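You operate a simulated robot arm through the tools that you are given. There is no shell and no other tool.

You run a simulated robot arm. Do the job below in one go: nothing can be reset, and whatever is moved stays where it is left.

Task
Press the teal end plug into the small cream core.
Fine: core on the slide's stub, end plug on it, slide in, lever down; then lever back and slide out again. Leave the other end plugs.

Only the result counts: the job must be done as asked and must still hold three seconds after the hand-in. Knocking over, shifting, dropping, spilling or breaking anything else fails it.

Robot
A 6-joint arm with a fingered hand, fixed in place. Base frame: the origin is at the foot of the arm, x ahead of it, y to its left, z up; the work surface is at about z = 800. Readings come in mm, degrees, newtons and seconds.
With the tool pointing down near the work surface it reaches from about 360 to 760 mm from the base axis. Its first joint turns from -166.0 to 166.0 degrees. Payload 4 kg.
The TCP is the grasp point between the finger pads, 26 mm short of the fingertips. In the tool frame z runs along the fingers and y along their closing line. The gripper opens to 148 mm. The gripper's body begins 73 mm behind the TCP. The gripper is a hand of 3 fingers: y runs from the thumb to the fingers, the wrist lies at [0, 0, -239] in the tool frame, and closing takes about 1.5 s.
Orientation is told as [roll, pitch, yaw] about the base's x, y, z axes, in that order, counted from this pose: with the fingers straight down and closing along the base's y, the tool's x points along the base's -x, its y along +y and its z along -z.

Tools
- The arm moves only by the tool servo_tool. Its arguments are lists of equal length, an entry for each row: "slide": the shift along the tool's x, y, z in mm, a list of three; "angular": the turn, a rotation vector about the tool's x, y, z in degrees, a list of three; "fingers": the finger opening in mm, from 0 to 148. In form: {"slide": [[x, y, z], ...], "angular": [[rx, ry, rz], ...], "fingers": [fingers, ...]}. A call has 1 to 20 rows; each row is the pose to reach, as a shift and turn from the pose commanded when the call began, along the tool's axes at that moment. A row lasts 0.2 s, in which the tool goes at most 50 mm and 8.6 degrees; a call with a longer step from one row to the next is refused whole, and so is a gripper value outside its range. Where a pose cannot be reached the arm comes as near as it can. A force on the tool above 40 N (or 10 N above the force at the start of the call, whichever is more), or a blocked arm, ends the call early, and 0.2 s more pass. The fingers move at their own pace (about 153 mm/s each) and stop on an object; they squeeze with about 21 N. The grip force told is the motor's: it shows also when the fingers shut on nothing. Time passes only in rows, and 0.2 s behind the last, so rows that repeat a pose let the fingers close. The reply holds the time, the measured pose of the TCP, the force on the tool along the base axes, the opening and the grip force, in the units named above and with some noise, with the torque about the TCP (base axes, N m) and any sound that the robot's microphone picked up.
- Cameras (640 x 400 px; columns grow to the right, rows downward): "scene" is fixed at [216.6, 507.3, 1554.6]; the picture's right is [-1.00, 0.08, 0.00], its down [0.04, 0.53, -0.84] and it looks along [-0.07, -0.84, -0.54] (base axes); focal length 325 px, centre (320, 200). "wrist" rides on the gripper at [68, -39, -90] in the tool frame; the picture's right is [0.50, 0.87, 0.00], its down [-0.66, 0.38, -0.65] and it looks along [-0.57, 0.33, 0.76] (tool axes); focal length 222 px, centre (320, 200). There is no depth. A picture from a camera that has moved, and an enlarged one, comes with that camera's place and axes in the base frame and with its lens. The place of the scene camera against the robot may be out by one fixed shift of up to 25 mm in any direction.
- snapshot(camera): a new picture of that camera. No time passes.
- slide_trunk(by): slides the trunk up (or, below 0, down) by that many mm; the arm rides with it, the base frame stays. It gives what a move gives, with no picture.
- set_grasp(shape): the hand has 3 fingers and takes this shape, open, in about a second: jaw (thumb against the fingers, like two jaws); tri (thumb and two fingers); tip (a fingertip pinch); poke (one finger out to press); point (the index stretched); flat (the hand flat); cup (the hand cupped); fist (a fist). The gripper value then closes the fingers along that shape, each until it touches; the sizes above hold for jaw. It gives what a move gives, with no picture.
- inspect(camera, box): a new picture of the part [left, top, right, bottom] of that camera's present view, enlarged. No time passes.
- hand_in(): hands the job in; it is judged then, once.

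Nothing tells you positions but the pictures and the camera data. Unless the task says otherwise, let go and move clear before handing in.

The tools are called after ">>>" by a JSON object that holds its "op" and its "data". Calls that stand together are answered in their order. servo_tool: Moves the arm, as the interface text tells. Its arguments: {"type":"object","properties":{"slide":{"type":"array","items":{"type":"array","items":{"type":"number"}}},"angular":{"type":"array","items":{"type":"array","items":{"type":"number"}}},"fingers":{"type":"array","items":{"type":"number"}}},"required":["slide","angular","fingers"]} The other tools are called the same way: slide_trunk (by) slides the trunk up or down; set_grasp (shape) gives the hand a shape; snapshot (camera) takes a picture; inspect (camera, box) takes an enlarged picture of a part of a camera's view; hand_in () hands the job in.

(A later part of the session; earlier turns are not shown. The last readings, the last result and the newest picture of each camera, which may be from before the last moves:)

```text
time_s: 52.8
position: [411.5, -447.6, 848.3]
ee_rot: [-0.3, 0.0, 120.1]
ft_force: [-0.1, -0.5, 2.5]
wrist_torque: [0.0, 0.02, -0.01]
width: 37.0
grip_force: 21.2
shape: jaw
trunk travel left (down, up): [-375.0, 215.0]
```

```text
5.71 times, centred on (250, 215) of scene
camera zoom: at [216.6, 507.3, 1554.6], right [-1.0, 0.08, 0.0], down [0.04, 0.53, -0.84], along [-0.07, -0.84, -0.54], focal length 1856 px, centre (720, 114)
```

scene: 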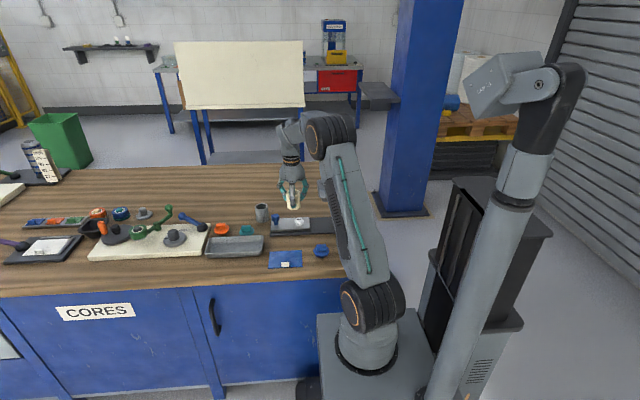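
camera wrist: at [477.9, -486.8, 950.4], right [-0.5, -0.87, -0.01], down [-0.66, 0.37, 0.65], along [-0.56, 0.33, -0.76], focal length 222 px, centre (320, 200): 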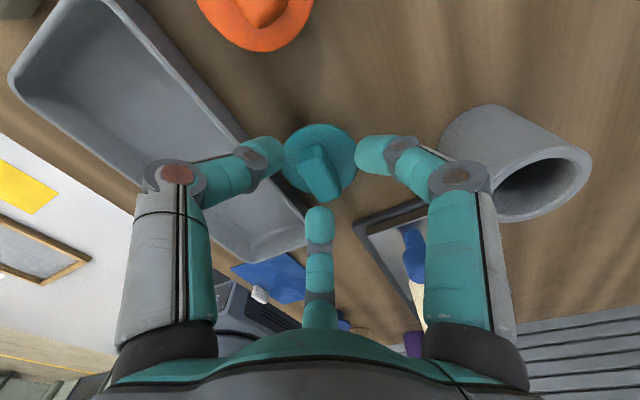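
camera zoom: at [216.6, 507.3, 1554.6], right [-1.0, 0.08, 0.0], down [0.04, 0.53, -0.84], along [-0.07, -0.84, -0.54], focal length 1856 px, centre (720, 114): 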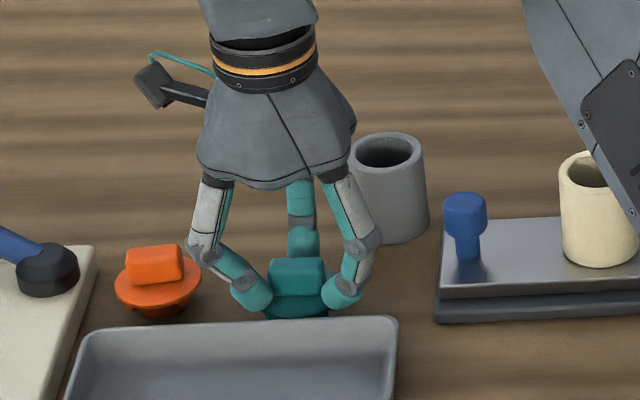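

The thumb and one finger met the tab's corners, but the -y finger isn't touching yet. I'll open slightly, shift +5.5 mm in y so all three touch together, and close again.

>>> {"op": "servo_tool", "data": {"slide": [[0, 0, 0], [0, 0, 0], [-2.4, -1.4, 0], [-4.76, -2.75, 0], [-4.76, -2.75, 0]], "angular": [[0, 0, 0], [0, 0, 0], [0, 0, 0], [0, 0, 0], [0, 0, 0]], "fingers": [43, 43, 41, 40, 40]}}

>>> {"op": "inspect", "data": {"camera": "wrist", "box": [240, 100, 400, 240]}}

>>> {"op": "inspect", "data": {"camera": "scene", "box": [225, 195, 275, 245]}}

```text
time_s: 54.0
position: [410.8, -441.1, 847.8]
ee_rot: [-0.3, -0.1, 120.1]
ft_force: [0.9, -0.3, 1.8]
wrist_torque: [0.0, -0.03, 0.02]
width: 40.2
grip_force: 0.1
shape: jaw
trunk travel left (down, up): [-375.0, 215.0]
```

```text
2.86 times, centred on (320, 170) of wrist
camera zoom: at [477.8, -480.9, 938.1], right [-0.5, -0.87, -0.01], down [-0.66, 0.37, 0.65], along [-0.56, 0.33, -0.76], focal length 635 px, centre (320, 286)
```

zoom: 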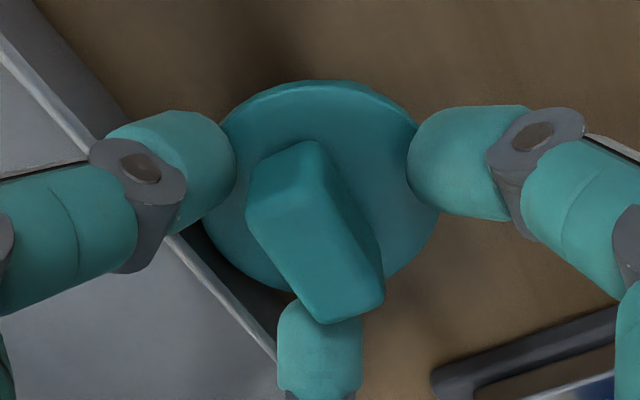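

```text
8.00 times, centred on (250, 220) of scene
camera zoom: at [216.6, 507.3, 1554.6], right [-1.0, 0.08, 0.0], down [0.04, 0.53, -0.84], along [-0.07, -0.84, -0.54], focal length 2598 px, centre (880, 40)
```

zoom: 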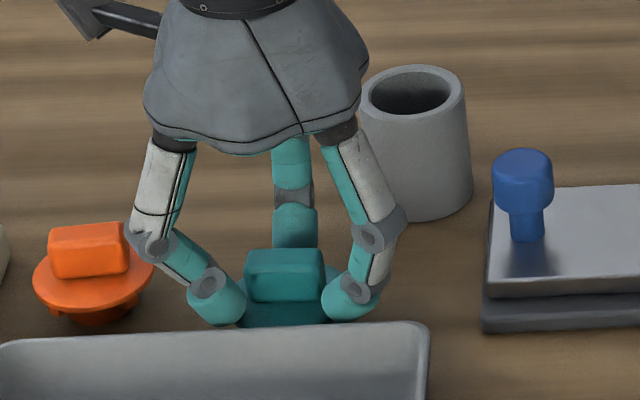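

The plug followed the hand a little because the fingertips were brushing its flange. To stay clear of the tray, I'll clamp the tab, lift a few millimetres, carry it 18 mm toward -y and set it down again for a proper grip.

>>> {"op": "servo_tool", "data": {"slide": [[0, 0, -1], [0, 0, -1.5], [0, 0, -1.5], [0, 0, -1.5], [0, 0, -1.5], [0, 0, -1.5]], "angular": [[0, 0, 0], [0, 0, 0], [0, 0, 0], [0, 0, 0], [0, 0, 0], [0, 0, 0]], "fingers": [40, 34, 25, 10, 5, 5]}}

>>> {"op": "inspect", "data": {"camera": "wrist", "box": [240, 100, 400, 240]}}

>>> {"op": "inspect", "data": {"camera": "scene", "box": [225, 195, 275, 245]}}

```text
time_s: 55.4
position: [411.7, -441.8, 849.5]
ee_rot: [-0.3, 0.0, 120.1]
ft_force: [0.8, 0.2, 0.1]
wrist_torque: [-0.01, 0.0, -0.02]
width: 27.9
grip_force: 21.0
shape: jaw
trunk travel left (down, up): [-375.0, 215.0]
```

```text
2.86 times, centred on (320, 170) of wrist
camera zoom: at [478.1, -480.9, 939.9], right [-0.5, -0.87, -0.01], down [-0.66, 0.38, 0.65], along [-0.56, 0.33, -0.76], focal length 635 px, centre (320, 286)
```

zoom: 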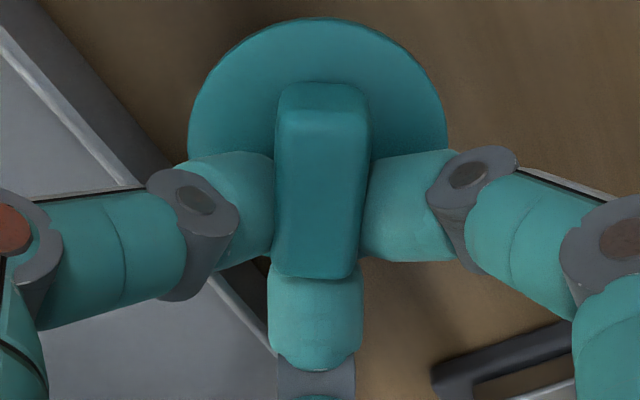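

```text
8.00 times, centred on (250, 220) of scene
camera zoom: at [216.6, 507.3, 1554.6], right [-1.0, 0.08, 0.0], down [0.04, 0.53, -0.84], along [-0.07, -0.84, -0.54], focal length 2598 px, centre (880, 40)
```

zoom: 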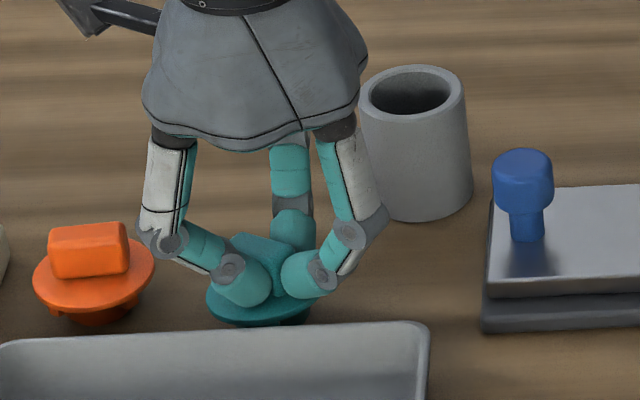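

That settled nicely: the plug swivelled so the thumb and one finger now pinch the tab's broad faces at its middle. The plug centre sits about (10.5, -6) in the tool frame. I'll lift it straight up and check the hold.

>>> {"op": "servo_tool", "data": {"slide": [[0, 0, -5], [0, 0, -15], [0, 0, -35], [0, 0, -60], [0, 0, -85], [0, 0, -110], [0, 0, -110]], "angular": [[0, 0, 0], [0, 0, 0], [0, 0, 0], [0, 0, 0], [0, 0, 0], [0, 0, 0], [0, 0, 0]], "fingers": [5, 5, 5, 5, 5, 5, 5]}}

>>> {"op": "snapshot", "data": {"camera": "wrist"}}

>>> {"op": "inspect", "data": {"camera": "wrist", "box": [240, 90, 400, 230]}}

>>> {"op": "inspect", "data": {"camera": "scene", "box": [200, 150, 320, 260]}}

```text
time_s: 57.0
position: [409.7, -442.1, 961.4]
ee_rot: [-0.3, -0.1, 120.1]
ft_force: [0.5, 0.6, 0.7]
wrist_torque: [0.01, -0.01, 0.01]
width: 27.4
grip_force: 20.9
shape: jaw
trunk travel left (down, up): [-375.0, 215.0]
```

```text
taken
camera wrist: at [476.1, -481.3, 1051.5], right [-0.5, -0.87, -0.01], down [-0.66, 0.37, 0.65], along [-0.56, 0.33, -0.76], focal length 222 px, centre (320, 200)
```

wrist: 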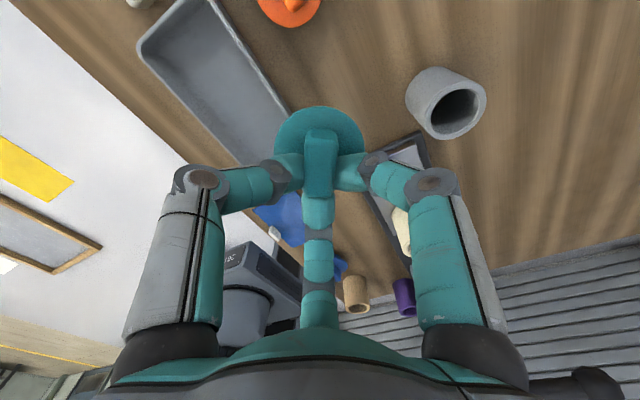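

```text
2.86 times, centred on (320, 160) of wrist
camera zoom: at [476.1, -481.3, 1051.5], right [-0.5, -0.87, -0.01], down [-0.66, 0.37, 0.65], along [-0.56, 0.33, -0.76], focal length 635 px, centre (320, 314)
```

zoom: 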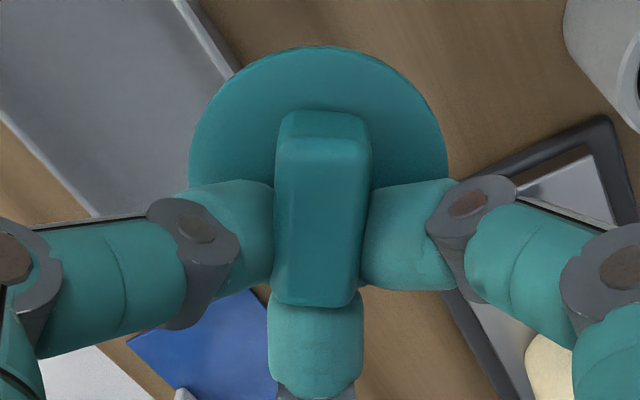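

```text
3.64 times, centred on (260, 205) of scene
camera zoom: at [216.6, 507.3, 1554.6], right [-1.0, 0.08, 0.0], down [0.04, 0.53, -0.84], along [-0.07, -0.84, -0.54], focal length 1181 px, centre (538, 182)
```

zoom: 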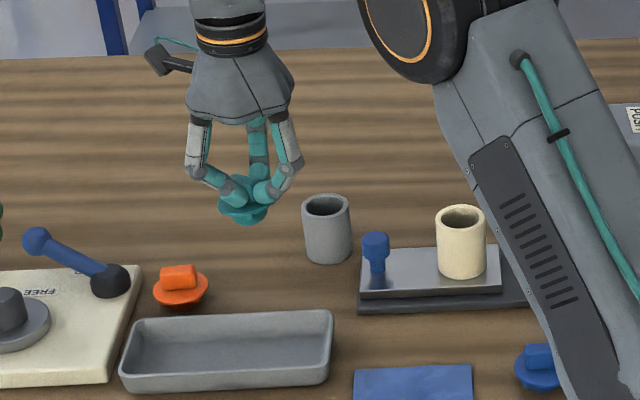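

The plug is held firmly and level. I'll carry it to above the core, rotating to yaw ≈ 80° and placing the TCP so the plug centre sits over the core axis (TCP ≈ (215.6, -469)).

>>> {"op": "servo_tool", "data": {"slide": [[-14.7, 36.4, -6], [-29.4, 72.8, -12], [-44.1, 109.3, -14], [-58.8, 145.7, -14], [-73.5, 182.1, -14], [-73.5, 182.1, -14]], "angular": [[0, 0, 8], [0, 0, 16], [0, 0, 24], [0, 0, 32], [0, 0, 40], [0, 0, 40]], "fingers": [5, 5, 5, 5, 5, 5]}}

>>> {"op": "snapshot", "data": {"camera": "wrist"}}

>>> {"op": "inspect", "data": {"camera": "wrist", "box": [240, 60, 400, 200]}}

>>> {"op": "inspect", "data": {"camera": "scene", "box": [255, 140, 345, 240]}}

```text
time_s: 58.4
position: [215.1, -470.2, 973.2]
ee_rot: [-0.2, -0.2, 80.1]
ft_force: [0.3, 0.1, -1.0]
wrist_torque: [0.0, 0.01, 0.01]
width: 27.7
grip_force: 20.5
shape: jaw
trunk travel left (down, up): [-375.0, 215.0]
```

```text
taken
camera wrist: at [241.3, -543.4, 1062.4], right [-0.94, -0.34, -0.01], down [-0.26, 0.71, 0.66], along [-0.22, 0.62, -0.75], focal length 222 px, centre (320, 200)
```

wrist: 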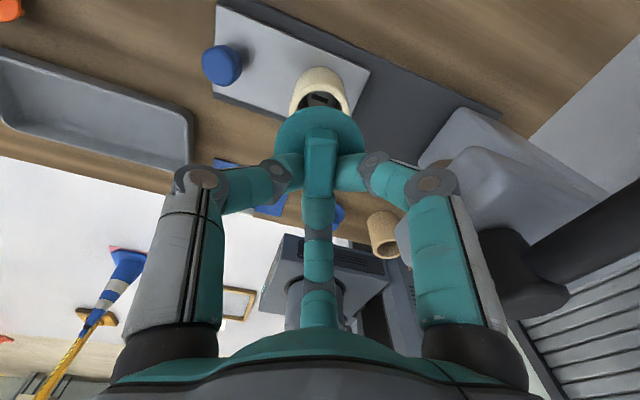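

```text
2.86 times, centred on (320, 130) of wrist
camera zoom: at [241.3, -543.4, 1062.4], right [-0.94, -0.34, -0.01], down [-0.26, 0.71, 0.66], along [-0.22, 0.62, -0.75], focal length 635 px, centre (320, 400)
```

zoom: 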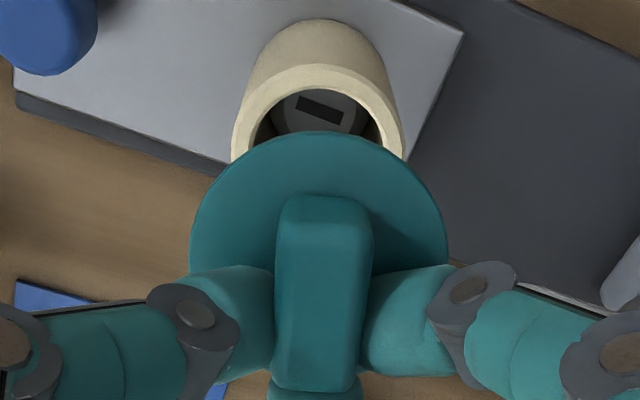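

```text
4.00 times, centred on (300, 190) of scene
camera zoom: at [216.6, 507.3, 1554.6], right [-1.0, 0.08, 0.0], down [0.04, 0.53, -0.84], along [-0.07, -0.84, -0.54], focal length 1299 px, centre (400, 240)
```

zoom: 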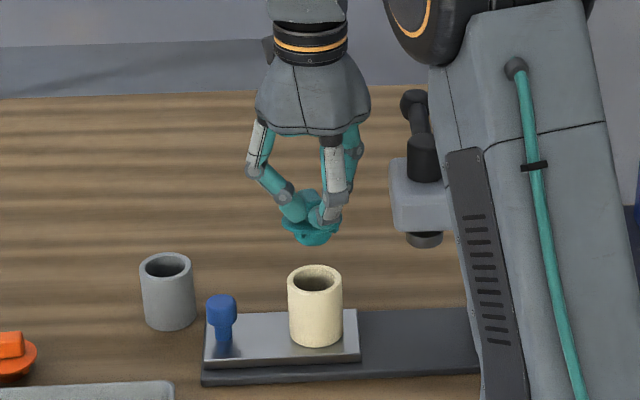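

The plug centre and the core axis agree within about half a millimetre. I'll lower the plug toward the core mouth.

>>> {"op": "servo_tool", "data": {"slide": [[0.2, -0.3, 10], [0.2, -0.3, 22], [0.2, -0.3, 32], [0.2, -0.3, 38], [0.2, -0.3, 40], [0.2, -0.3, 40]], "angular": [[0, 0, 0], [0, 0, 0], [0, 0, 0], [0, 0, 0], [0, 0, 0], [0, 0, 0]], "fingers": [5, 5, 5, 5, 5, 5]}}

>>> {"op": "inspect", "data": {"camera": "wrist", "box": [240, 60, 400, 200]}}

>>> {"op": "inspect", "data": {"camera": "scene", "box": [265, 180, 325, 240]}}

```text
time_s: 59.8
position: [215.2, -469.4, 933.3]
ee_rot: [-0.1, -0.3, 80.1]
ft_force: [0.6, 0.2, -0.1]
wrist_torque: [-0.06, -0.01, -0.02]
width: 27.5
grip_force: 20.7
shape: jaw
trunk travel left (down, up): [-375.0, 215.0]
```

```text
2.86 times, centred on (320, 130) of wrist
camera zoom: at [241.9, -543.2, 1022.7], right [-0.94, -0.34, 0.0], down [-0.26, 0.71, 0.66], along [-0.22, 0.62, -0.75], focal length 635 px, centre (320, 400)
```

zoom: 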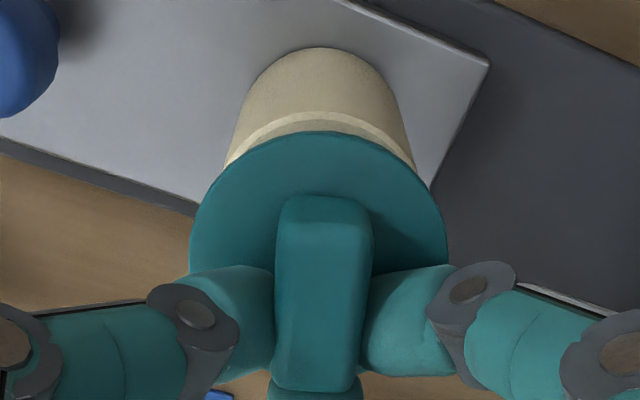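

```text
6.67 times, centred on (295, 210) of scene
camera zoom: at [216.6, 507.3, 1554.6], right [-1.0, 0.08, 0.0], down [0.04, 0.53, -0.84], along [-0.07, -0.84, -0.54], focal length 2165 px, centre (487, 133)
```

zoom: 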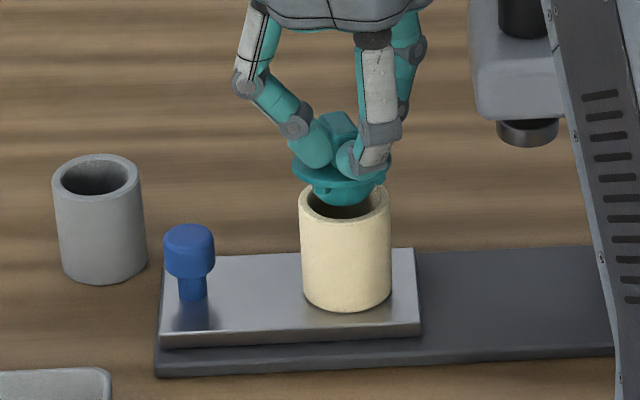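

Both views show the plug over the bore. I'll lower slowly and watch the force.

>>> {"op": "servo_tool", "data": {"slide": [[0, 0, 2], [0, 0, 4], [0, 0, 6], [0, 0, 8], [0, 0, 8]], "angular": [[0, 0, 0], [0, 0, 0], [0, 0, 0], [0, 0, 0], [0, 0, 0]], "fingers": [5, 5, 5, 5, 5]}}

>>> {"op": "inspect", "data": {"camera": "wrist", "box": [240, 60, 400, 200]}}

>>> {"op": "inspect", "data": {"camera": "scene", "box": [265, 180, 325, 240]}}

```text
time_s: 61.0
position: [215.5, -468.9, 925.0]
ee_rot: [-0.2, -0.2, 80.1]
ft_force: [0.2, 0.4, 0.0]
wrist_torque: [-0.01, 0.02, 0.01]
width: 28.1
grip_force: 20.7
shape: jaw
trunk travel left (down, up): [-375.0, 215.0]
```

```text
2.86 times, centred on (320, 130) of wrist
camera zoom: at [242.7, -542.8, 1015.5], right [-0.94, -0.34, 0.0], down [-0.26, 0.71, 0.66], along [-0.22, 0.62, -0.75], focal length 635 px, centre (320, 400)
```

zoom: 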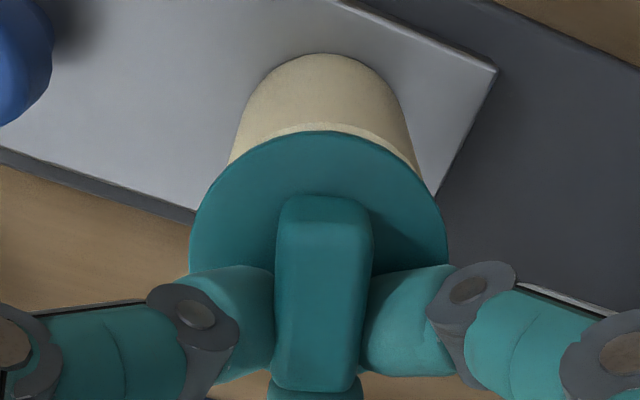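

```text
6.67 times, centred on (295, 210) of scene
camera zoom: at [216.6, 507.3, 1554.6], right [-1.0, 0.08, 0.0], down [0.04, 0.53, -0.84], along [-0.07, -0.84, -0.54], focal length 2165 px, centre (487, 133)
```

zoom: 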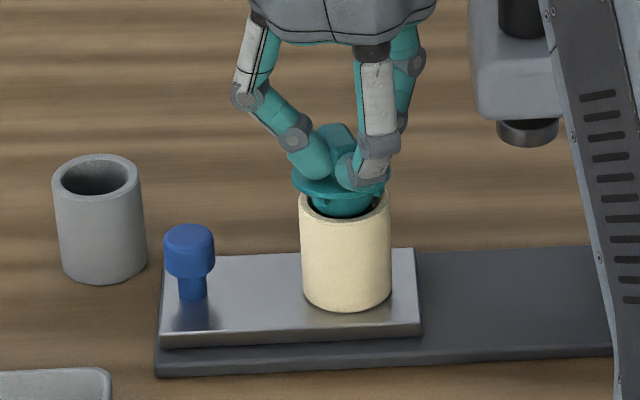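

>>> {"op": "servo_tool", "data": {"slide": [[0, 0, 1.5], [0, 0, 3], [0, 0, 4.5], [0, 0, 6], [0, 0, 6]], "angular": [[0, 0, 0], [0, 0, 0], [0, 0, 0], [0, 0, 0], [0, 0, 0]], "fingers": [5, 5, 5, 5, 5]}}

>>> {"op": "inspect", "data": {"camera": "wrist", "box": [240, 60, 400, 200]}}

>>> {"op": "inspect", "data": {"camera": "scene", "box": [265, 180, 325, 240]}}

```text
time_s: 62.1
position: [216.7, -469.9, 920.7]
ee_rot: [-0.2, -0.3, 80.1]
ft_force: [0.8, 0.2, 1.0]
wrist_torque: [-0.02, 0.0, -0.04]
width: 27.7
grip_force: 20.8
shape: jaw
trunk travel left (down, up): [-375.0, 215.0]
```

```text
2.86 times, centred on (320, 130) of wrist
camera zoom: at [242.5, -543.5, 1009.2], right [-0.94, -0.34, 0.0], down [-0.26, 0.71, 0.66], along [-0.22, 0.62, -0.76], focal length 635 px, centre (320, 400)
```

zoom: 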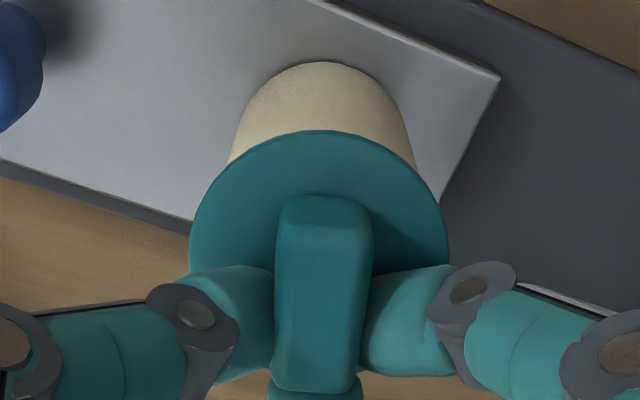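

```text
6.67 times, centred on (295, 210) of scene
camera zoom: at [216.6, 507.3, 1554.6], right [-1.0, 0.08, 0.0], down [0.04, 0.53, -0.84], along [-0.07, -0.84, -0.54], focal length 2165 px, centre (487, 133)
```

zoom: 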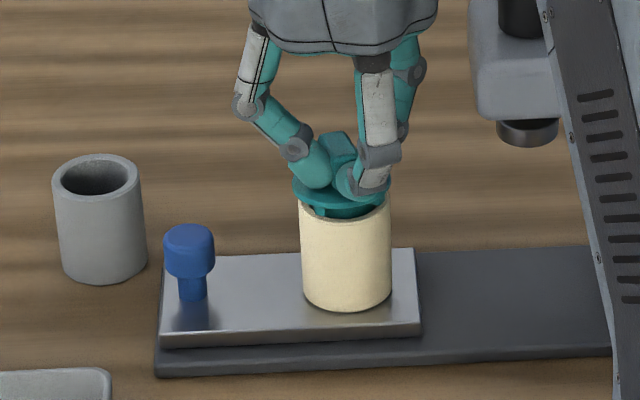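

>>> {"op": "servo_tool", "data": {"slide": [[0, 0, 1], [0, 0, 2], [0, 0, 3], [0, 0, 3]], "angular": [[0, 0, 0], [0, 0, 0], [0, 0, 0], [0, 0, 0]], "fingers": [5, 5, 5, 5]}}

>>> {"op": "inspect", "data": {"camera": "scene", "box": [265, 180, 325, 240]}}

```text
time_s: 63.1
position: [216.5, -469.4, 916.9]
ee_rot: [-0.2, -0.2, 80.1]
ft_force: [-0.5, 2.2, 7.7]
wrist_torque: [-0.04, -0.01, 0.01]
width: 28.2
grip_force: 21.2
shape: jaw
trunk travel left (down, up): [-375.0, 215.0]
```

```text
6.67 times, centred on (295, 210) of scene
camera zoom: at [216.6, 507.3, 1554.6], right [-1.0, 0.08, 0.0], down [0.04, 0.53, -0.84], along [-0.07, -0.84, -0.54], focal length 2165 px, centre (487, 133)
```

zoom: 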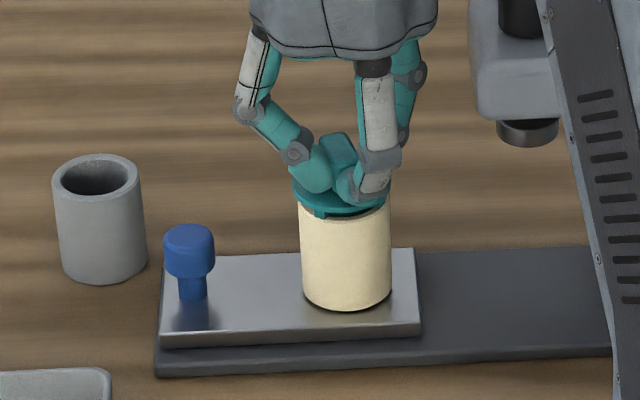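

>>> {"op": "inspect", "data": {"camera": "scene", "box": [285, 192, 310, 217]}}

>>> {"op": "inspect", "data": {"camera": "wrist", "box": [260, 80, 380, 180]}}

```text
16.00 times, centred on (298, 204) of scene
camera zoom: at [216.6, 507.3, 1554.6], right [-1.0, 0.08, 0.0], down [0.04, 0.53, -0.84], along [-0.07, -0.84, -0.54], focal length 5196 px, centre (680, 128)
```

zoom: 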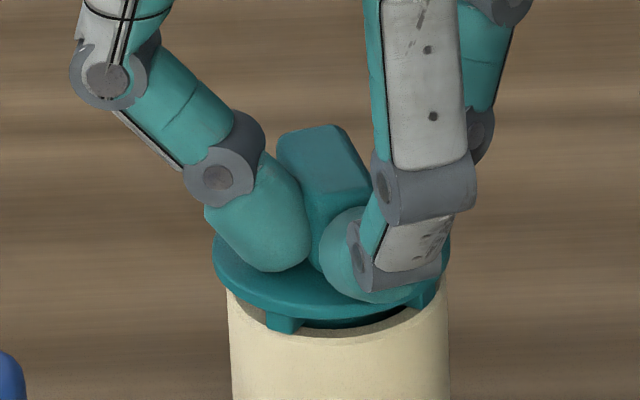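

```text
4.00 times, centred on (320, 130) of wrist
camera zoom: at [242.3, -543.2, 1006.6], right [-0.94, -0.34, -0.01], down [-0.26, 0.71, 0.66], along [-0.22, 0.62, -0.76], focal length 888 px, centre (320, 480)
```

zoom: 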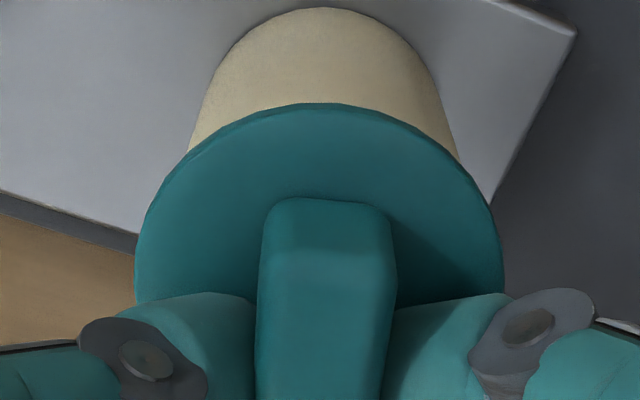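

The plug body is in the bore and its small nubs rest on the rim, ready for pressing. I'll release the tab and rise straight up.

>>> {"op": "servo_tool", "data": {"slide": [[0, 0, -0.5], [0, 0, -0.5], [0, 0, -0.5], [0, 0, -0.5], [0, 0, -0.5]], "angular": [[0, 0, 0], [0, 0, 0], [0, 0, 0], [0, 0, 0], [0, 0, 0]], "fingers": [32, 38, 44, 48, 48]}}

>>> {"op": "inspect", "data": {"camera": "scene", "box": [280, 187, 320, 227]}}

>>> {"op": "inspect", "data": {"camera": "wrist", "box": [240, 60, 400, 200]}}

```text
time_s: 64.3
position: [216.5, -470.1, 918.0]
ee_rot: [-0.3, -0.2, 80.1]
ft_force: [-1.7, 1.2, 15.6]
wrist_torque: [-0.15, -0.12, 0.0]
width: 45.5
grip_force: 0.0
shape: jaw
trunk travel left (down, up): [-375.0, 215.0]
```

```text
10.00 times, centred on (300, 207) of scene
camera zoom: at [216.6, 507.3, 1554.6], right [-1.0, 0.08, 0.0], down [0.04, 0.53, -0.84], along [-0.07, -0.84, -0.54], focal length 3248 px, centre (520, 130)
```

zoom: 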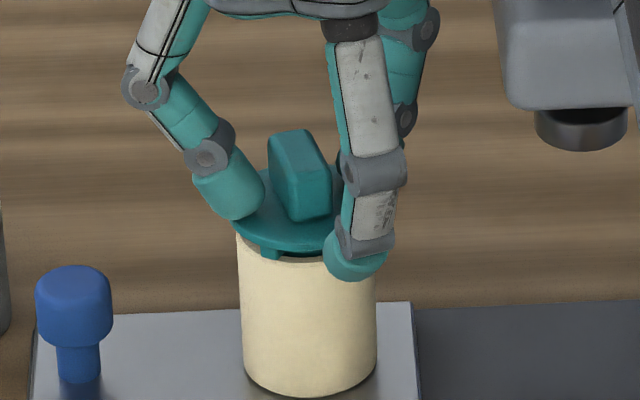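

```text
2.86 times, centred on (320, 130) of wrist
camera zoom: at [242.0, -543.3, 1007.4], right [-0.94, -0.34, 0.0], down [-0.26, 0.71, 0.65], along [-0.22, 0.62, -0.76], focal length 635 px, centre (320, 400)
```

zoom: 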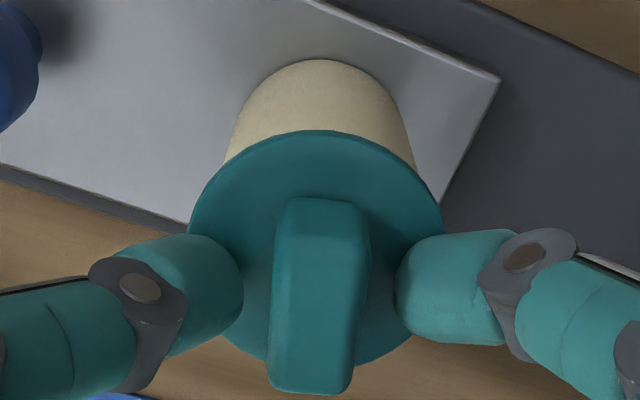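

>>> {"op": "servo_tool", "data": {"slide": [[0, 0, -2], [0, 0, -5], [0, 0, -10], [0, 0, -18], [0, 0, -28], [0, 0, -28]], "angular": [[0, 0, 0], [0, 0, 0], [0, 0, 0], [0, 0, 0], [0, 0, 0], [0, 0, 0]], "fingers": [48, 48, 48, 50, 54, 54]}}

>>> {"op": "inspect", "data": {"camera": "scene", "box": [270, 177, 330, 237]}}

>>> {"op": "inspect", "data": {"camera": "wrist", "box": [240, 60, 400, 200]}}

```text
time_s: 65.8
position: [216.1, -469.9, 945.8]
ee_rot: [-0.2, -0.3, 80.0]
ft_force: [-0.2, -0.3, -0.5]
wrist_torque: [0.02, 0.0, -0.02]
width: 53.6
grip_force: 0.0
shape: jaw
trunk travel left (down, up): [-375.0, 215.0]
```

```text
6.67 times, centred on (300, 207) of scene
camera zoom: at [216.6, 507.3, 1554.6], right [-1.0, 0.08, 0.0], down [0.04, 0.53, -0.84], along [-0.07, -0.84, -0.54], focal length 2165 px, centre (453, 153)
```

zoom: 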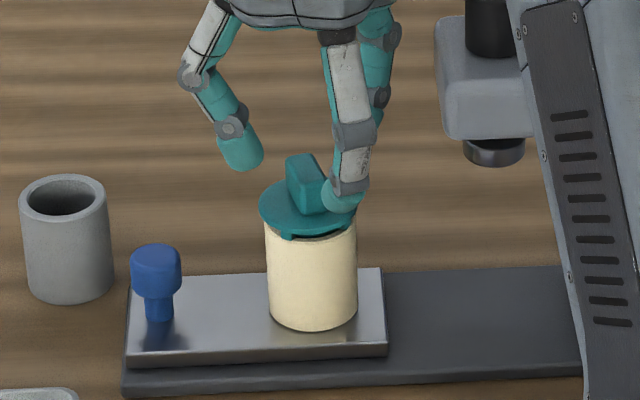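

```text
2.86 times, centred on (320, 130) of wrist
camera zoom: at [242.7, -543.2, 1035.1], right [-0.94, -0.34, 0.0], down [-0.26, 0.71, 0.66], along [-0.22, 0.62, -0.75], focal length 635 px, centre (320, 400)
```

zoom: 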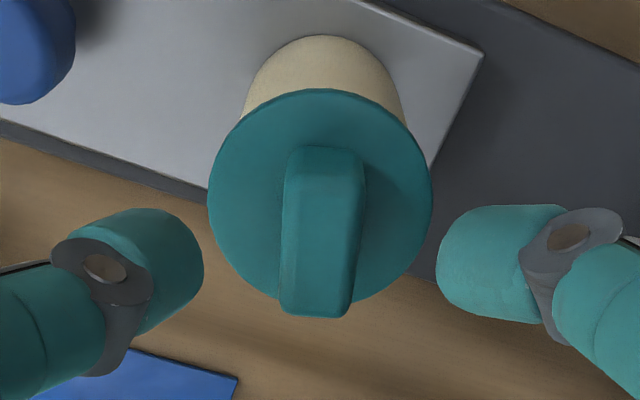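

The plug sits on the core. Next I'll push the slide in by its blue knob using closed fingers on the knob's +x side, so I'm moving there above the slide.

>>> {"op": "servo_tool", "data": {"slide": [[0, 0, -14], [-3, -32, -14], [-6, -65, -14], [-9, -97, -14], [-11.6, -128.9, -14], [-11.6, -128.9, 16], [-11.6, -128.9, 46], [-11.6, -128.9, 46]], "angular": [[0, 0, 0], [0, 0, -2.5], [0, 0, -5], [0, 0, -7.5], [0, 0, -10], [0, 0, -10], [0, 0, -10], [0, 0, -10]], "fingers": [54, 54, 54, 30, 10, 5, 5, 5]}}

>>> {"op": "snapshot", "data": {"camera": "wrist"}}

>>> {"op": "inspect", "data": {"camera": "scene", "box": [240, 160, 330, 250]}}

```text
time_s: 67.5
position: [344.2, -480.8, 897.4]
ee_rot: [-0.2, -0.2, 90.1]
ft_force: [0.3, 0.4, -0.1]
wrist_torque: [0.01, -0.02, 0.01]
width: 5.2
grip_force: 0.0
shape: jaw
trunk travel left (down, up): [-375.0, 215.0]
```

```text
taken
camera wrist: at [383.4, -549.3, 987.0], right [-0.87, -0.5, -0.01], down [-0.38, 0.65, 0.66], along [-0.32, 0.57, -0.76], focal length 222 px, centre (320, 200)
```

wrist: 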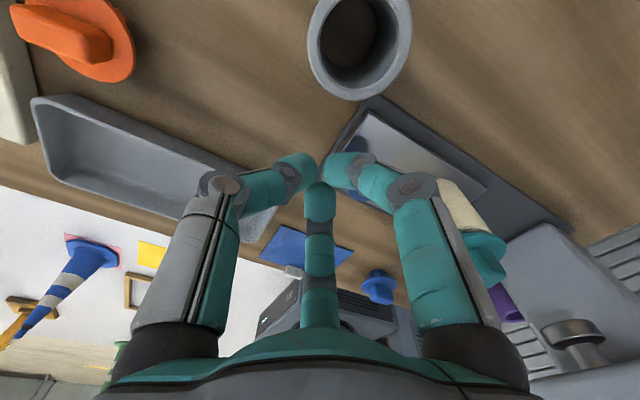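

```text
4.44 times, centred on (285, 205) of scene
camera zoom: at [216.6, 507.3, 1554.6], right [-1.0, 0.08, 0.0], down [0.04, 0.53, -0.84], along [-0.07, -0.84, -0.54], focal length 1443 px, centre (476, 178)
```

zoom: 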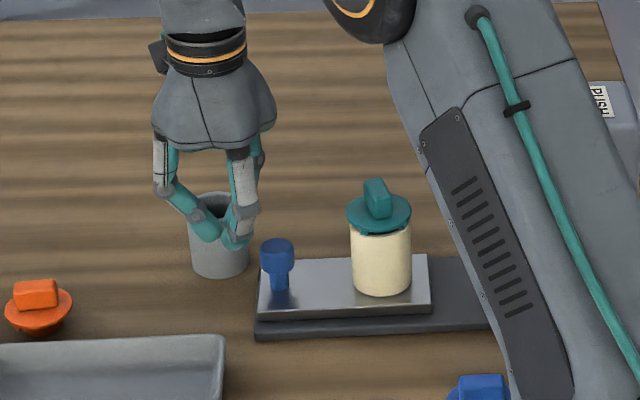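

>>> {"op": "inspect", "data": {"camera": "scene", "box": [280, 185, 325, 230]}}

>>> {"op": "inspect", "data": {"camera": "wrist", "box": [320, 80, 540, 290]}}

```text
8.89 times, centred on (302, 208) of scene
camera zoom: at [216.6, 507.3, 1554.6], right [-1.0, 0.08, 0.0], down [0.04, 0.53, -0.84], along [-0.07, -0.84, -0.54], focal length 2887 px, centre (476, 133)
```

zoom: 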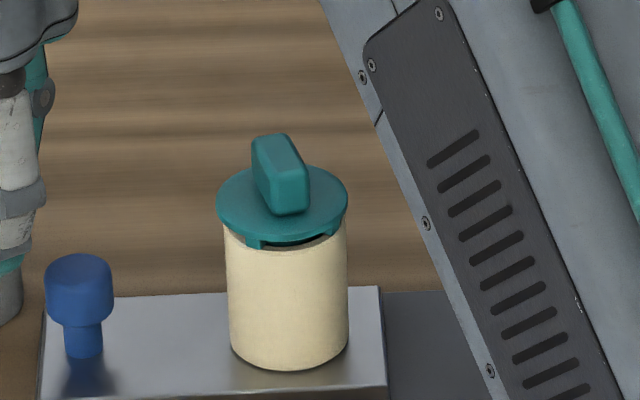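

```text
1.90 times, centred on (430, 185) of wrist
camera zoom: at [383.4, -549.3, 987.0], right [-0.87, -0.5, -0.01], down [-0.38, 0.65, 0.66], along [-0.32, 0.57, -0.76], focal length 423 px, centre (110, 229)
```

zoom: 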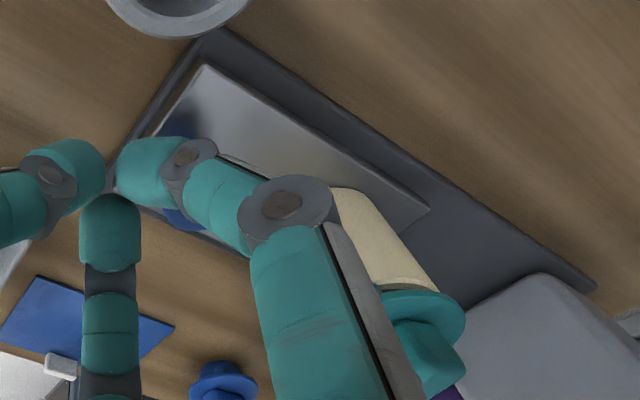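

The plug rests on the core, centred within about a millimetre. I'll lower the closed fingers beside the knob on its +x side.

>>> {"op": "servo_tool", "data": {"slide": [[0, -2, 12], [0, -4, 24], [0, -4, 36], [0, -4, 36]], "angular": [[0, 0, 0], [0, 0, 0], [0, 0, 0], [0, 0, 0]], "fingers": [5, 5, 5, 5]}}

>>> {"op": "inspect", "data": {"camera": "scene", "box": [240, 160, 330, 250]}}

>>> {"op": "inspect", "data": {"camera": "wrist", "box": [240, 80, 480, 260]}}

```text
time_s: 68.5
position: [349.4, -479.3, 863.4]
ee_rot: [-0.2, -0.1, 90.1]
ft_force: [-0.6, -0.2, -0.3]
wrist_torque: [0.01, -0.01, 0.01]
width: 5.2
grip_force: 0.1
shape: jaw
trunk travel left (down, up): [-375.0, 215.0]
```

```text
4.44 times, centred on (285, 205) of scene
camera zoom: at [216.6, 507.3, 1554.6], right [-1.0, 0.08, 0.0], down [0.04, 0.53, -0.84], along [-0.07, -0.84, -0.54], focal length 1443 px, centre (476, 178)
```

zoom: 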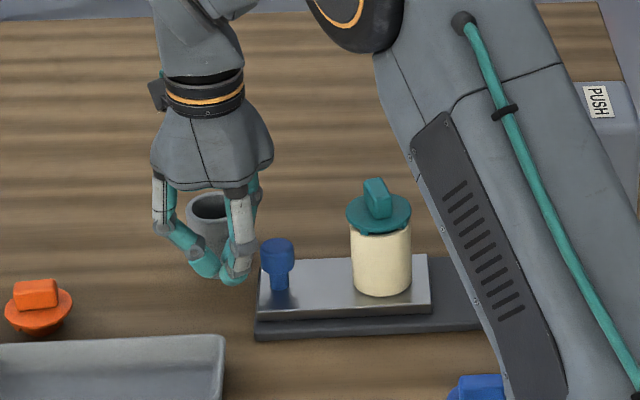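

```text
2.22 times, centred on (360, 170) of wrist
camera zoom: at [387.9, -547.4, 953.2], right [-0.87, -0.5, -0.01], down [-0.38, 0.65, 0.66], along [-0.32, 0.57, -0.76], focal length 494 px, centre (231, 267)
```

zoom: 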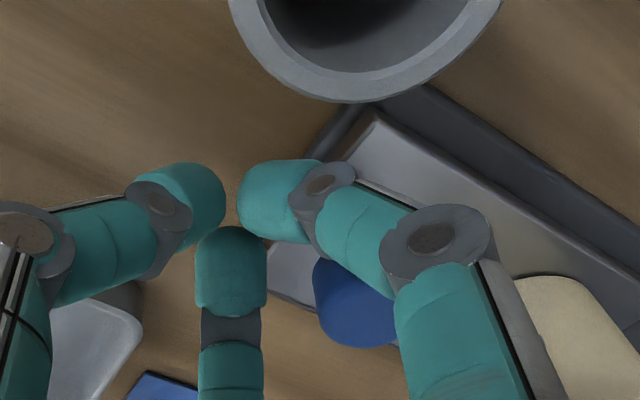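

>>> {"op": "servo_tool", "data": {"slide": [[0, 6, 1], [0, 11, 1], [0, 15, 1], [0, 19, 1], [0, 23, 1], [0, 27, 1], [0, 31, 1], [0, 35, 1], [0, 35, 1]], "angular": [[0, 0, 0], [0, 0, 0], [0, 0, 0], [0, 0, 0], [0, 0, 0], [0, 0, 0], [0, 0, 0], [0, 0, 0], [0, 0, 0]], "fingers": [5, 5, 5, 5, 5, 5, 5, 5, 5]}}

>>> {"op": "inspect", "data": {"camera": "scene", "box": [240, 160, 330, 250]}}

>>> {"op": "inspect", "data": {"camera": "wrist", "box": [240, 80, 480, 260]}}

```text
time_s: 70.5
position: [314.7, -480.3, 861.5]
ee_rot: [-0.1, -0.2, 90.1]
ft_force: [-0.8, 0.0, -1.0]
wrist_torque: [0.0, -0.01, 0.01]
width: 4.9
grip_force: 0.1
shape: jaw
trunk travel left (down, up): [-375.0, 215.0]
```

```text
4.44 times, centred on (285, 205) of scene
camera zoom: at [216.6, 507.3, 1554.6], right [-1.0, 0.08, 0.0], down [0.04, 0.53, -0.84], along [-0.07, -0.84, -0.54], focal length 1443 px, centre (476, 178)
```

zoom: 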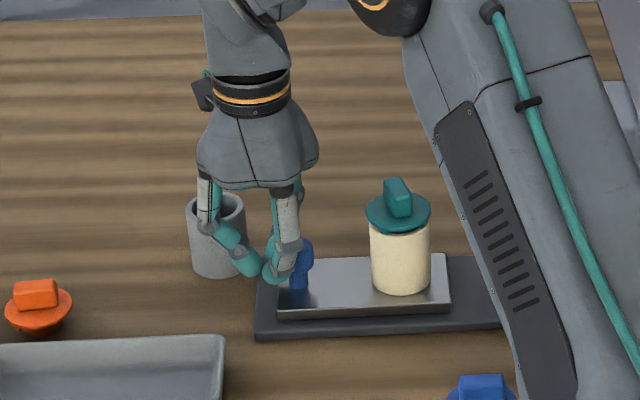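

```text
2.22 times, centred on (360, 170) of wrist
camera zoom: at [352.8, -548.3, 951.4], right [-0.87, -0.5, -0.01], down [-0.38, 0.65, 0.66], along [-0.32, 0.57, -0.76], focal length 494 px, centre (231, 267)
```

zoom: 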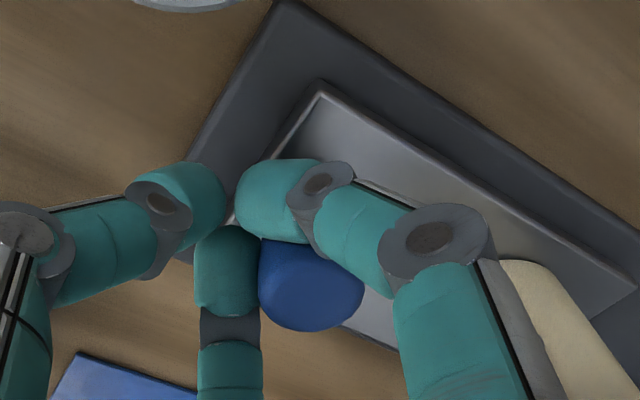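

The slide moves freely, with the knob nestled between two fingers. I'll continue pushing it toward the stop under the ram.

>>> {"op": "servo_tool", "data": {"slide": [[0, 5, 0], [0, 10, 0], [0, 15, 0], [0, 20, 0], [0, 25, 0], [0, 30, 0], [0, 35, 0], [0, 40, 0], [0, 45, 0], [0, 50, 0], [0, 55, 0], [0, 60, 0], [0, 60, 0]], "angular": [[0, 0, 0], [0, 0, 0], [0, 0, 0], [0, 0, 0], [0, 0, 0], [0, 0, 0], [0, 0, 0], [0, 0, 0], [0, 0, 0], [0, 0, 0], [0, 0, 0], [0, 0, 0], [0, 0, 0]], "fingers": [5, 5, 5, 5, 5, 5, 5, 5, 5, 5, 5, 5, 5]}}

>>> {"op": "snapshot", "data": {"camera": "wrist"}}

>>> {"op": "inspect", "data": {"camera": "scene", "box": [255, 150, 355, 250]}}

```text
time_s: 73.3
position: [252.8, -480.6, 861.5]
ee_rot: [-0.1, -0.1, 90.0]
ft_force: [1.3, 0.4, 0.3]
wrist_torque: [-0.01, 0.0, -0.01]
width: 5.0
grip_force: 0.1
shape: jaw
trunk travel left (down, up): [-375.0, 215.0]
```

```text
taken
camera wrist: at [292.4, -548.5, 950.9], right [-0.87, -0.5, -0.01], down [-0.38, 0.65, 0.66], along [-0.32, 0.57, -0.76], focal length 222 px, centre (320, 200)
```

wrist: 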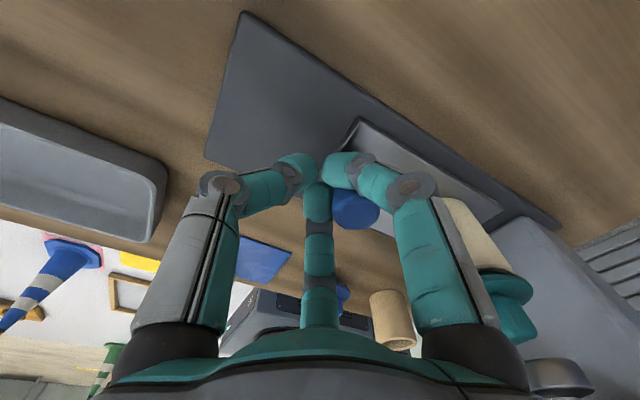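

```text
4.00 times, centred on (305, 200) of scene
camera zoom: at [216.6, 507.3, 1554.6], right [-1.0, 0.08, 0.0], down [0.04, 0.53, -0.84], along [-0.07, -0.84, -0.54], focal length 1299 px, centre (380, 200)
```

zoom: 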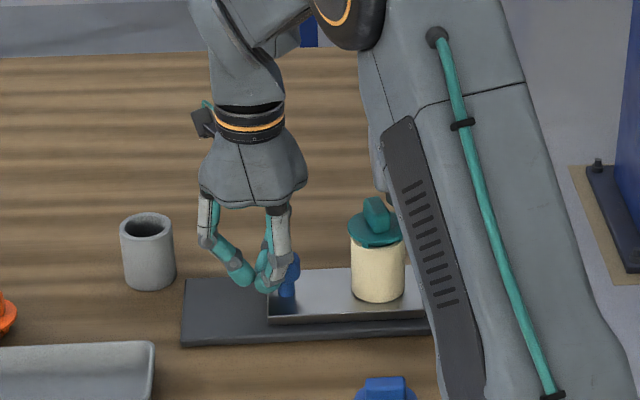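

>>> {"op": "servo_tool", "data": {"slide": [[0, 3, 0], [0, 6, 0], [0, 9, 0], [0, 12, 0], [0, 15, 0], [0, 17, 0], [0, 19, 0], [0, 21, 0], [0, 22.5, 0], [0, 24, 0], [0, 24, 0]], "angular": [[0, 0, 0], [0, 0, 0], [0, 0, 0], [0, 0, 0], [0, 0, 0], [0, 0, 0], [0, 0, 0], [0, 0, 0], [0, 0, 0], [0, 0, 0], [0, 0, 0]], "fingers": [5, 5, 5, 5, 5, 5, 5, 5, 5, 5, 5]}}

>>> {"op": "snapshot", "data": {"camera": "wrist"}}

>>> {"op": "inspect", "data": {"camera": "scene", "box": [255, 150, 355, 250]}}

```text
time_s: 75.8
position: [229.6, -480.3, 862.5]
ee_rot: [-0.2, -0.1, 90.0]
ft_force: [0.0, 0.3, 0.0]
wrist_torque: [-0.01, -0.03, 0.02]
width: 4.8
grip_force: 0.1
shape: jaw
trunk travel left (down, up): [-375.0, 215.0]
```

```text
taken
camera wrist: at [268.6, -548.3, 951.9], right [-0.87, -0.5, -0.01], down [-0.38, 0.65, 0.65], along [-0.32, 0.57, -0.76], focal length 222 px, centre (320, 200)
```

wrist: 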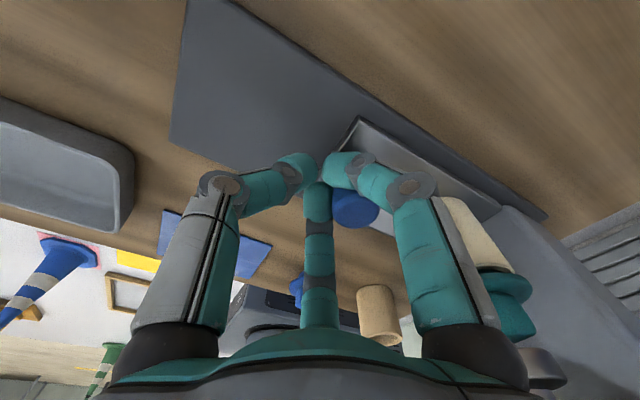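

```text
4.00 times, centred on (305, 200) of scene
camera zoom: at [216.6, 507.3, 1554.6], right [-1.0, 0.08, 0.0], down [0.04, 0.53, -0.84], along [-0.07, -0.84, -0.54], focal length 1299 px, centre (380, 200)
```

zoom: 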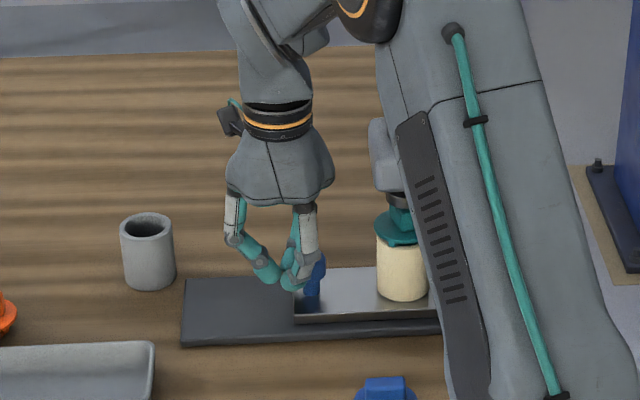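

>>> {"op": "servo_tool", "data": {"slide": [[0, 1, 0], [0, 2, 0], [0, 3, 0], [0, 4, 0], [0, 4, 0]], "angular": [[0, 0, 0], [0, 0, 0], [0, 0, 0], [0, 0, 0], [0, 0, 0]], "fingers": [5, 5, 5, 5, 5]}}

```text
time_s: 77.0
position: [227.3, -481.0, 862.8]
ee_rot: [-0.3, -0.1, 90.1]
ft_force: [2.8, 0.4, 1.3]
wrist_torque: [0.02, -0.06, 0.0]
width: 5.2
grip_force: 0.1
shape: jaw
trunk travel left (down, up): [-375.0, 215.0]
```

>>> {"op": "servo_tool", "data": {"slide": [[0, 1, 0], [0, 2, 0], [0, 3, 0], [0, 3, 0]], "angular": [[0, 0, 0], [0, 0, 0], [0, 0, 0], [0, 0, 0]], "fingers": [5, 5, 5, 5]}}

>>> {"op": "inspect", "data": {"camera": "scene", "box": [275, 165, 335, 225]}}

```text
time_s: 78.0
position: [224.9, -480.0, 862.7]
ee_rot: [-0.2, -0.3, 90.1]
ft_force: [7.7, -1.1, 0.2]
wrist_torque: [0.0, -0.17, 0.01]
width: 4.8
grip_force: 0.2
shape: jaw
trunk travel left (down, up): [-375.0, 215.0]
```

```text
6.67 times, centred on (305, 195) of scene
camera zoom: at [216.6, 507.3, 1554.6], right [-1.0, 0.08, 0.0], down [0.04, 0.53, -0.84], along [-0.07, -0.84, -0.54], focal length 2165 px, centre (420, 233)
```

zoom: 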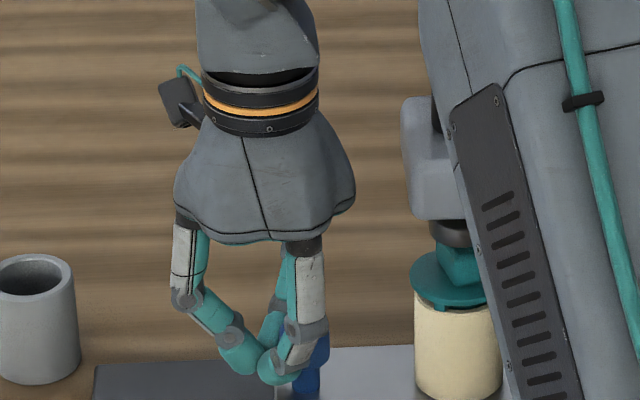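

>>> {"op": "servo_tool", "data": {"slide": [[0, 1.5, 0], [0, 3, 0], [0, 3, 0]], "angular": [[0, 0, 0], [0, 0, 0], [0, 0, 0]], "fingers": [5, 5, 5]}}

>>> {"op": "inspect", "data": {"camera": "scene", "box": [275, 165, 335, 225]}}

```text
time_s: 78.8
position: [222.3, -480.1, 862.4]
ee_rot: [-0.2, -0.3, 90.0]
ft_force: [12.8, 0.7, -0.2]
wrist_torque: [0.0, -0.24, -0.02]
width: 4.5
grip_force: 0.0
shape: jaw
trunk travel left (down, up): [-375.0, 215.0]
```

```text
6.67 times, centred on (305, 195) of scene
camera zoom: at [216.6, 507.3, 1554.6], right [-1.0, 0.08, 0.0], down [0.04, 0.53, -0.84], along [-0.07, -0.84, -0.54], focal length 2165 px, centre (420, 233)
```

zoom: 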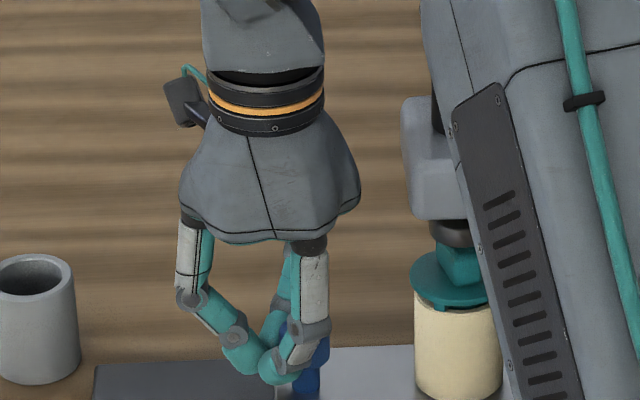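

The core stayed put while the force rose, so the slide is at its stop with the core right under the ram. I'll back off, rise, and raise the trunk again to work on the lever.

>>> {"op": "servo_tool", "data": {"slide": [[0, -6, 0], [0, -14, 0], [0, -20, 0], [0, -20, -20], [0, -20, -45], [0, -20, -70], [0, -20, -70]], "angular": [[0, 0, 0], [0, 0, 0], [0, 0, 0], [0, 0, 0], [0, 0, 0], [0, 0, 0], [0, 0, 0]], "fingers": [5, 5, 5, 5, 5, 5, 5]}}

>>> {"op": "slide_trunk", "data": {"by": 150}}

>>> {"op": "snapshot", "data": {"camera": "wrist"}}

>>> {"op": "snapshot", "data": {"camera": "scene"}}

```text
time_s: 80.3
position: [240.0, -479.5, 933.2]
ee_rot: [-0.1, -0.1, 90.1]
ft_force: [-0.2, -0.5, 0.5]
wrist_torque: [-0.02, 0.0, -0.02]
width: 5.3
grip_force: 0.1
shape: jaw
trunk travel left (down, up): [-375.0, 215.0]
```

```text
time_s: 82.1
position: [240.0, -479.8, 1082.4]
ee_rot: [-0.2, -0.2, 90.2]
ft_force: [0.4, 0.4, -0.8]
wrist_torque: [0.01, 0.02, 0.01]
width: 4.9
grip_force: 0.0
shape: jaw
trunk travel left (down, up): [-525.0, 65.0]
```

```text
taken
camera wrist: at [278.2, -548.4, 1172.0], right [-0.87, -0.5, -0.01], down [-0.38, 0.65, 0.66], along [-0.32, 0.57, -0.76], focal length 222 px, centre (320, 200)
```

wrist: 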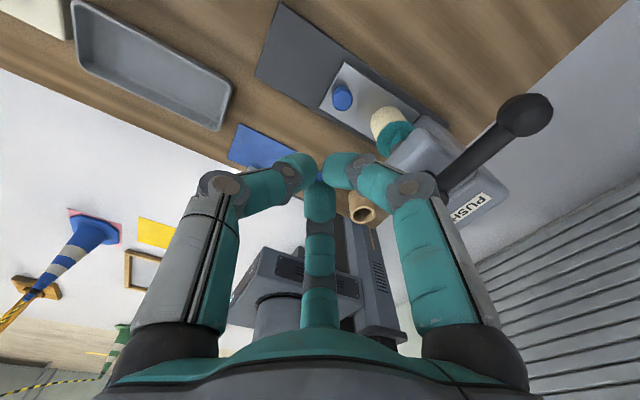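

```text
taken
```

scene: 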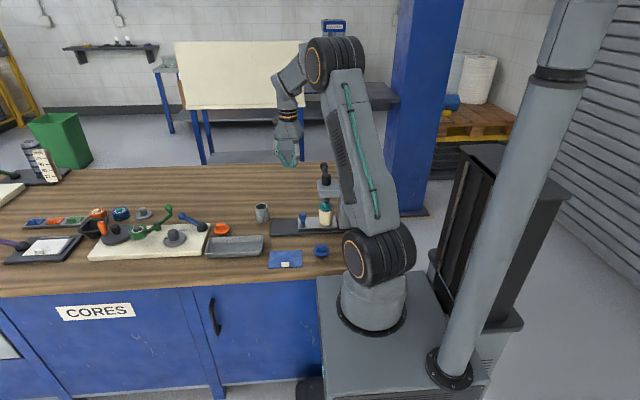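

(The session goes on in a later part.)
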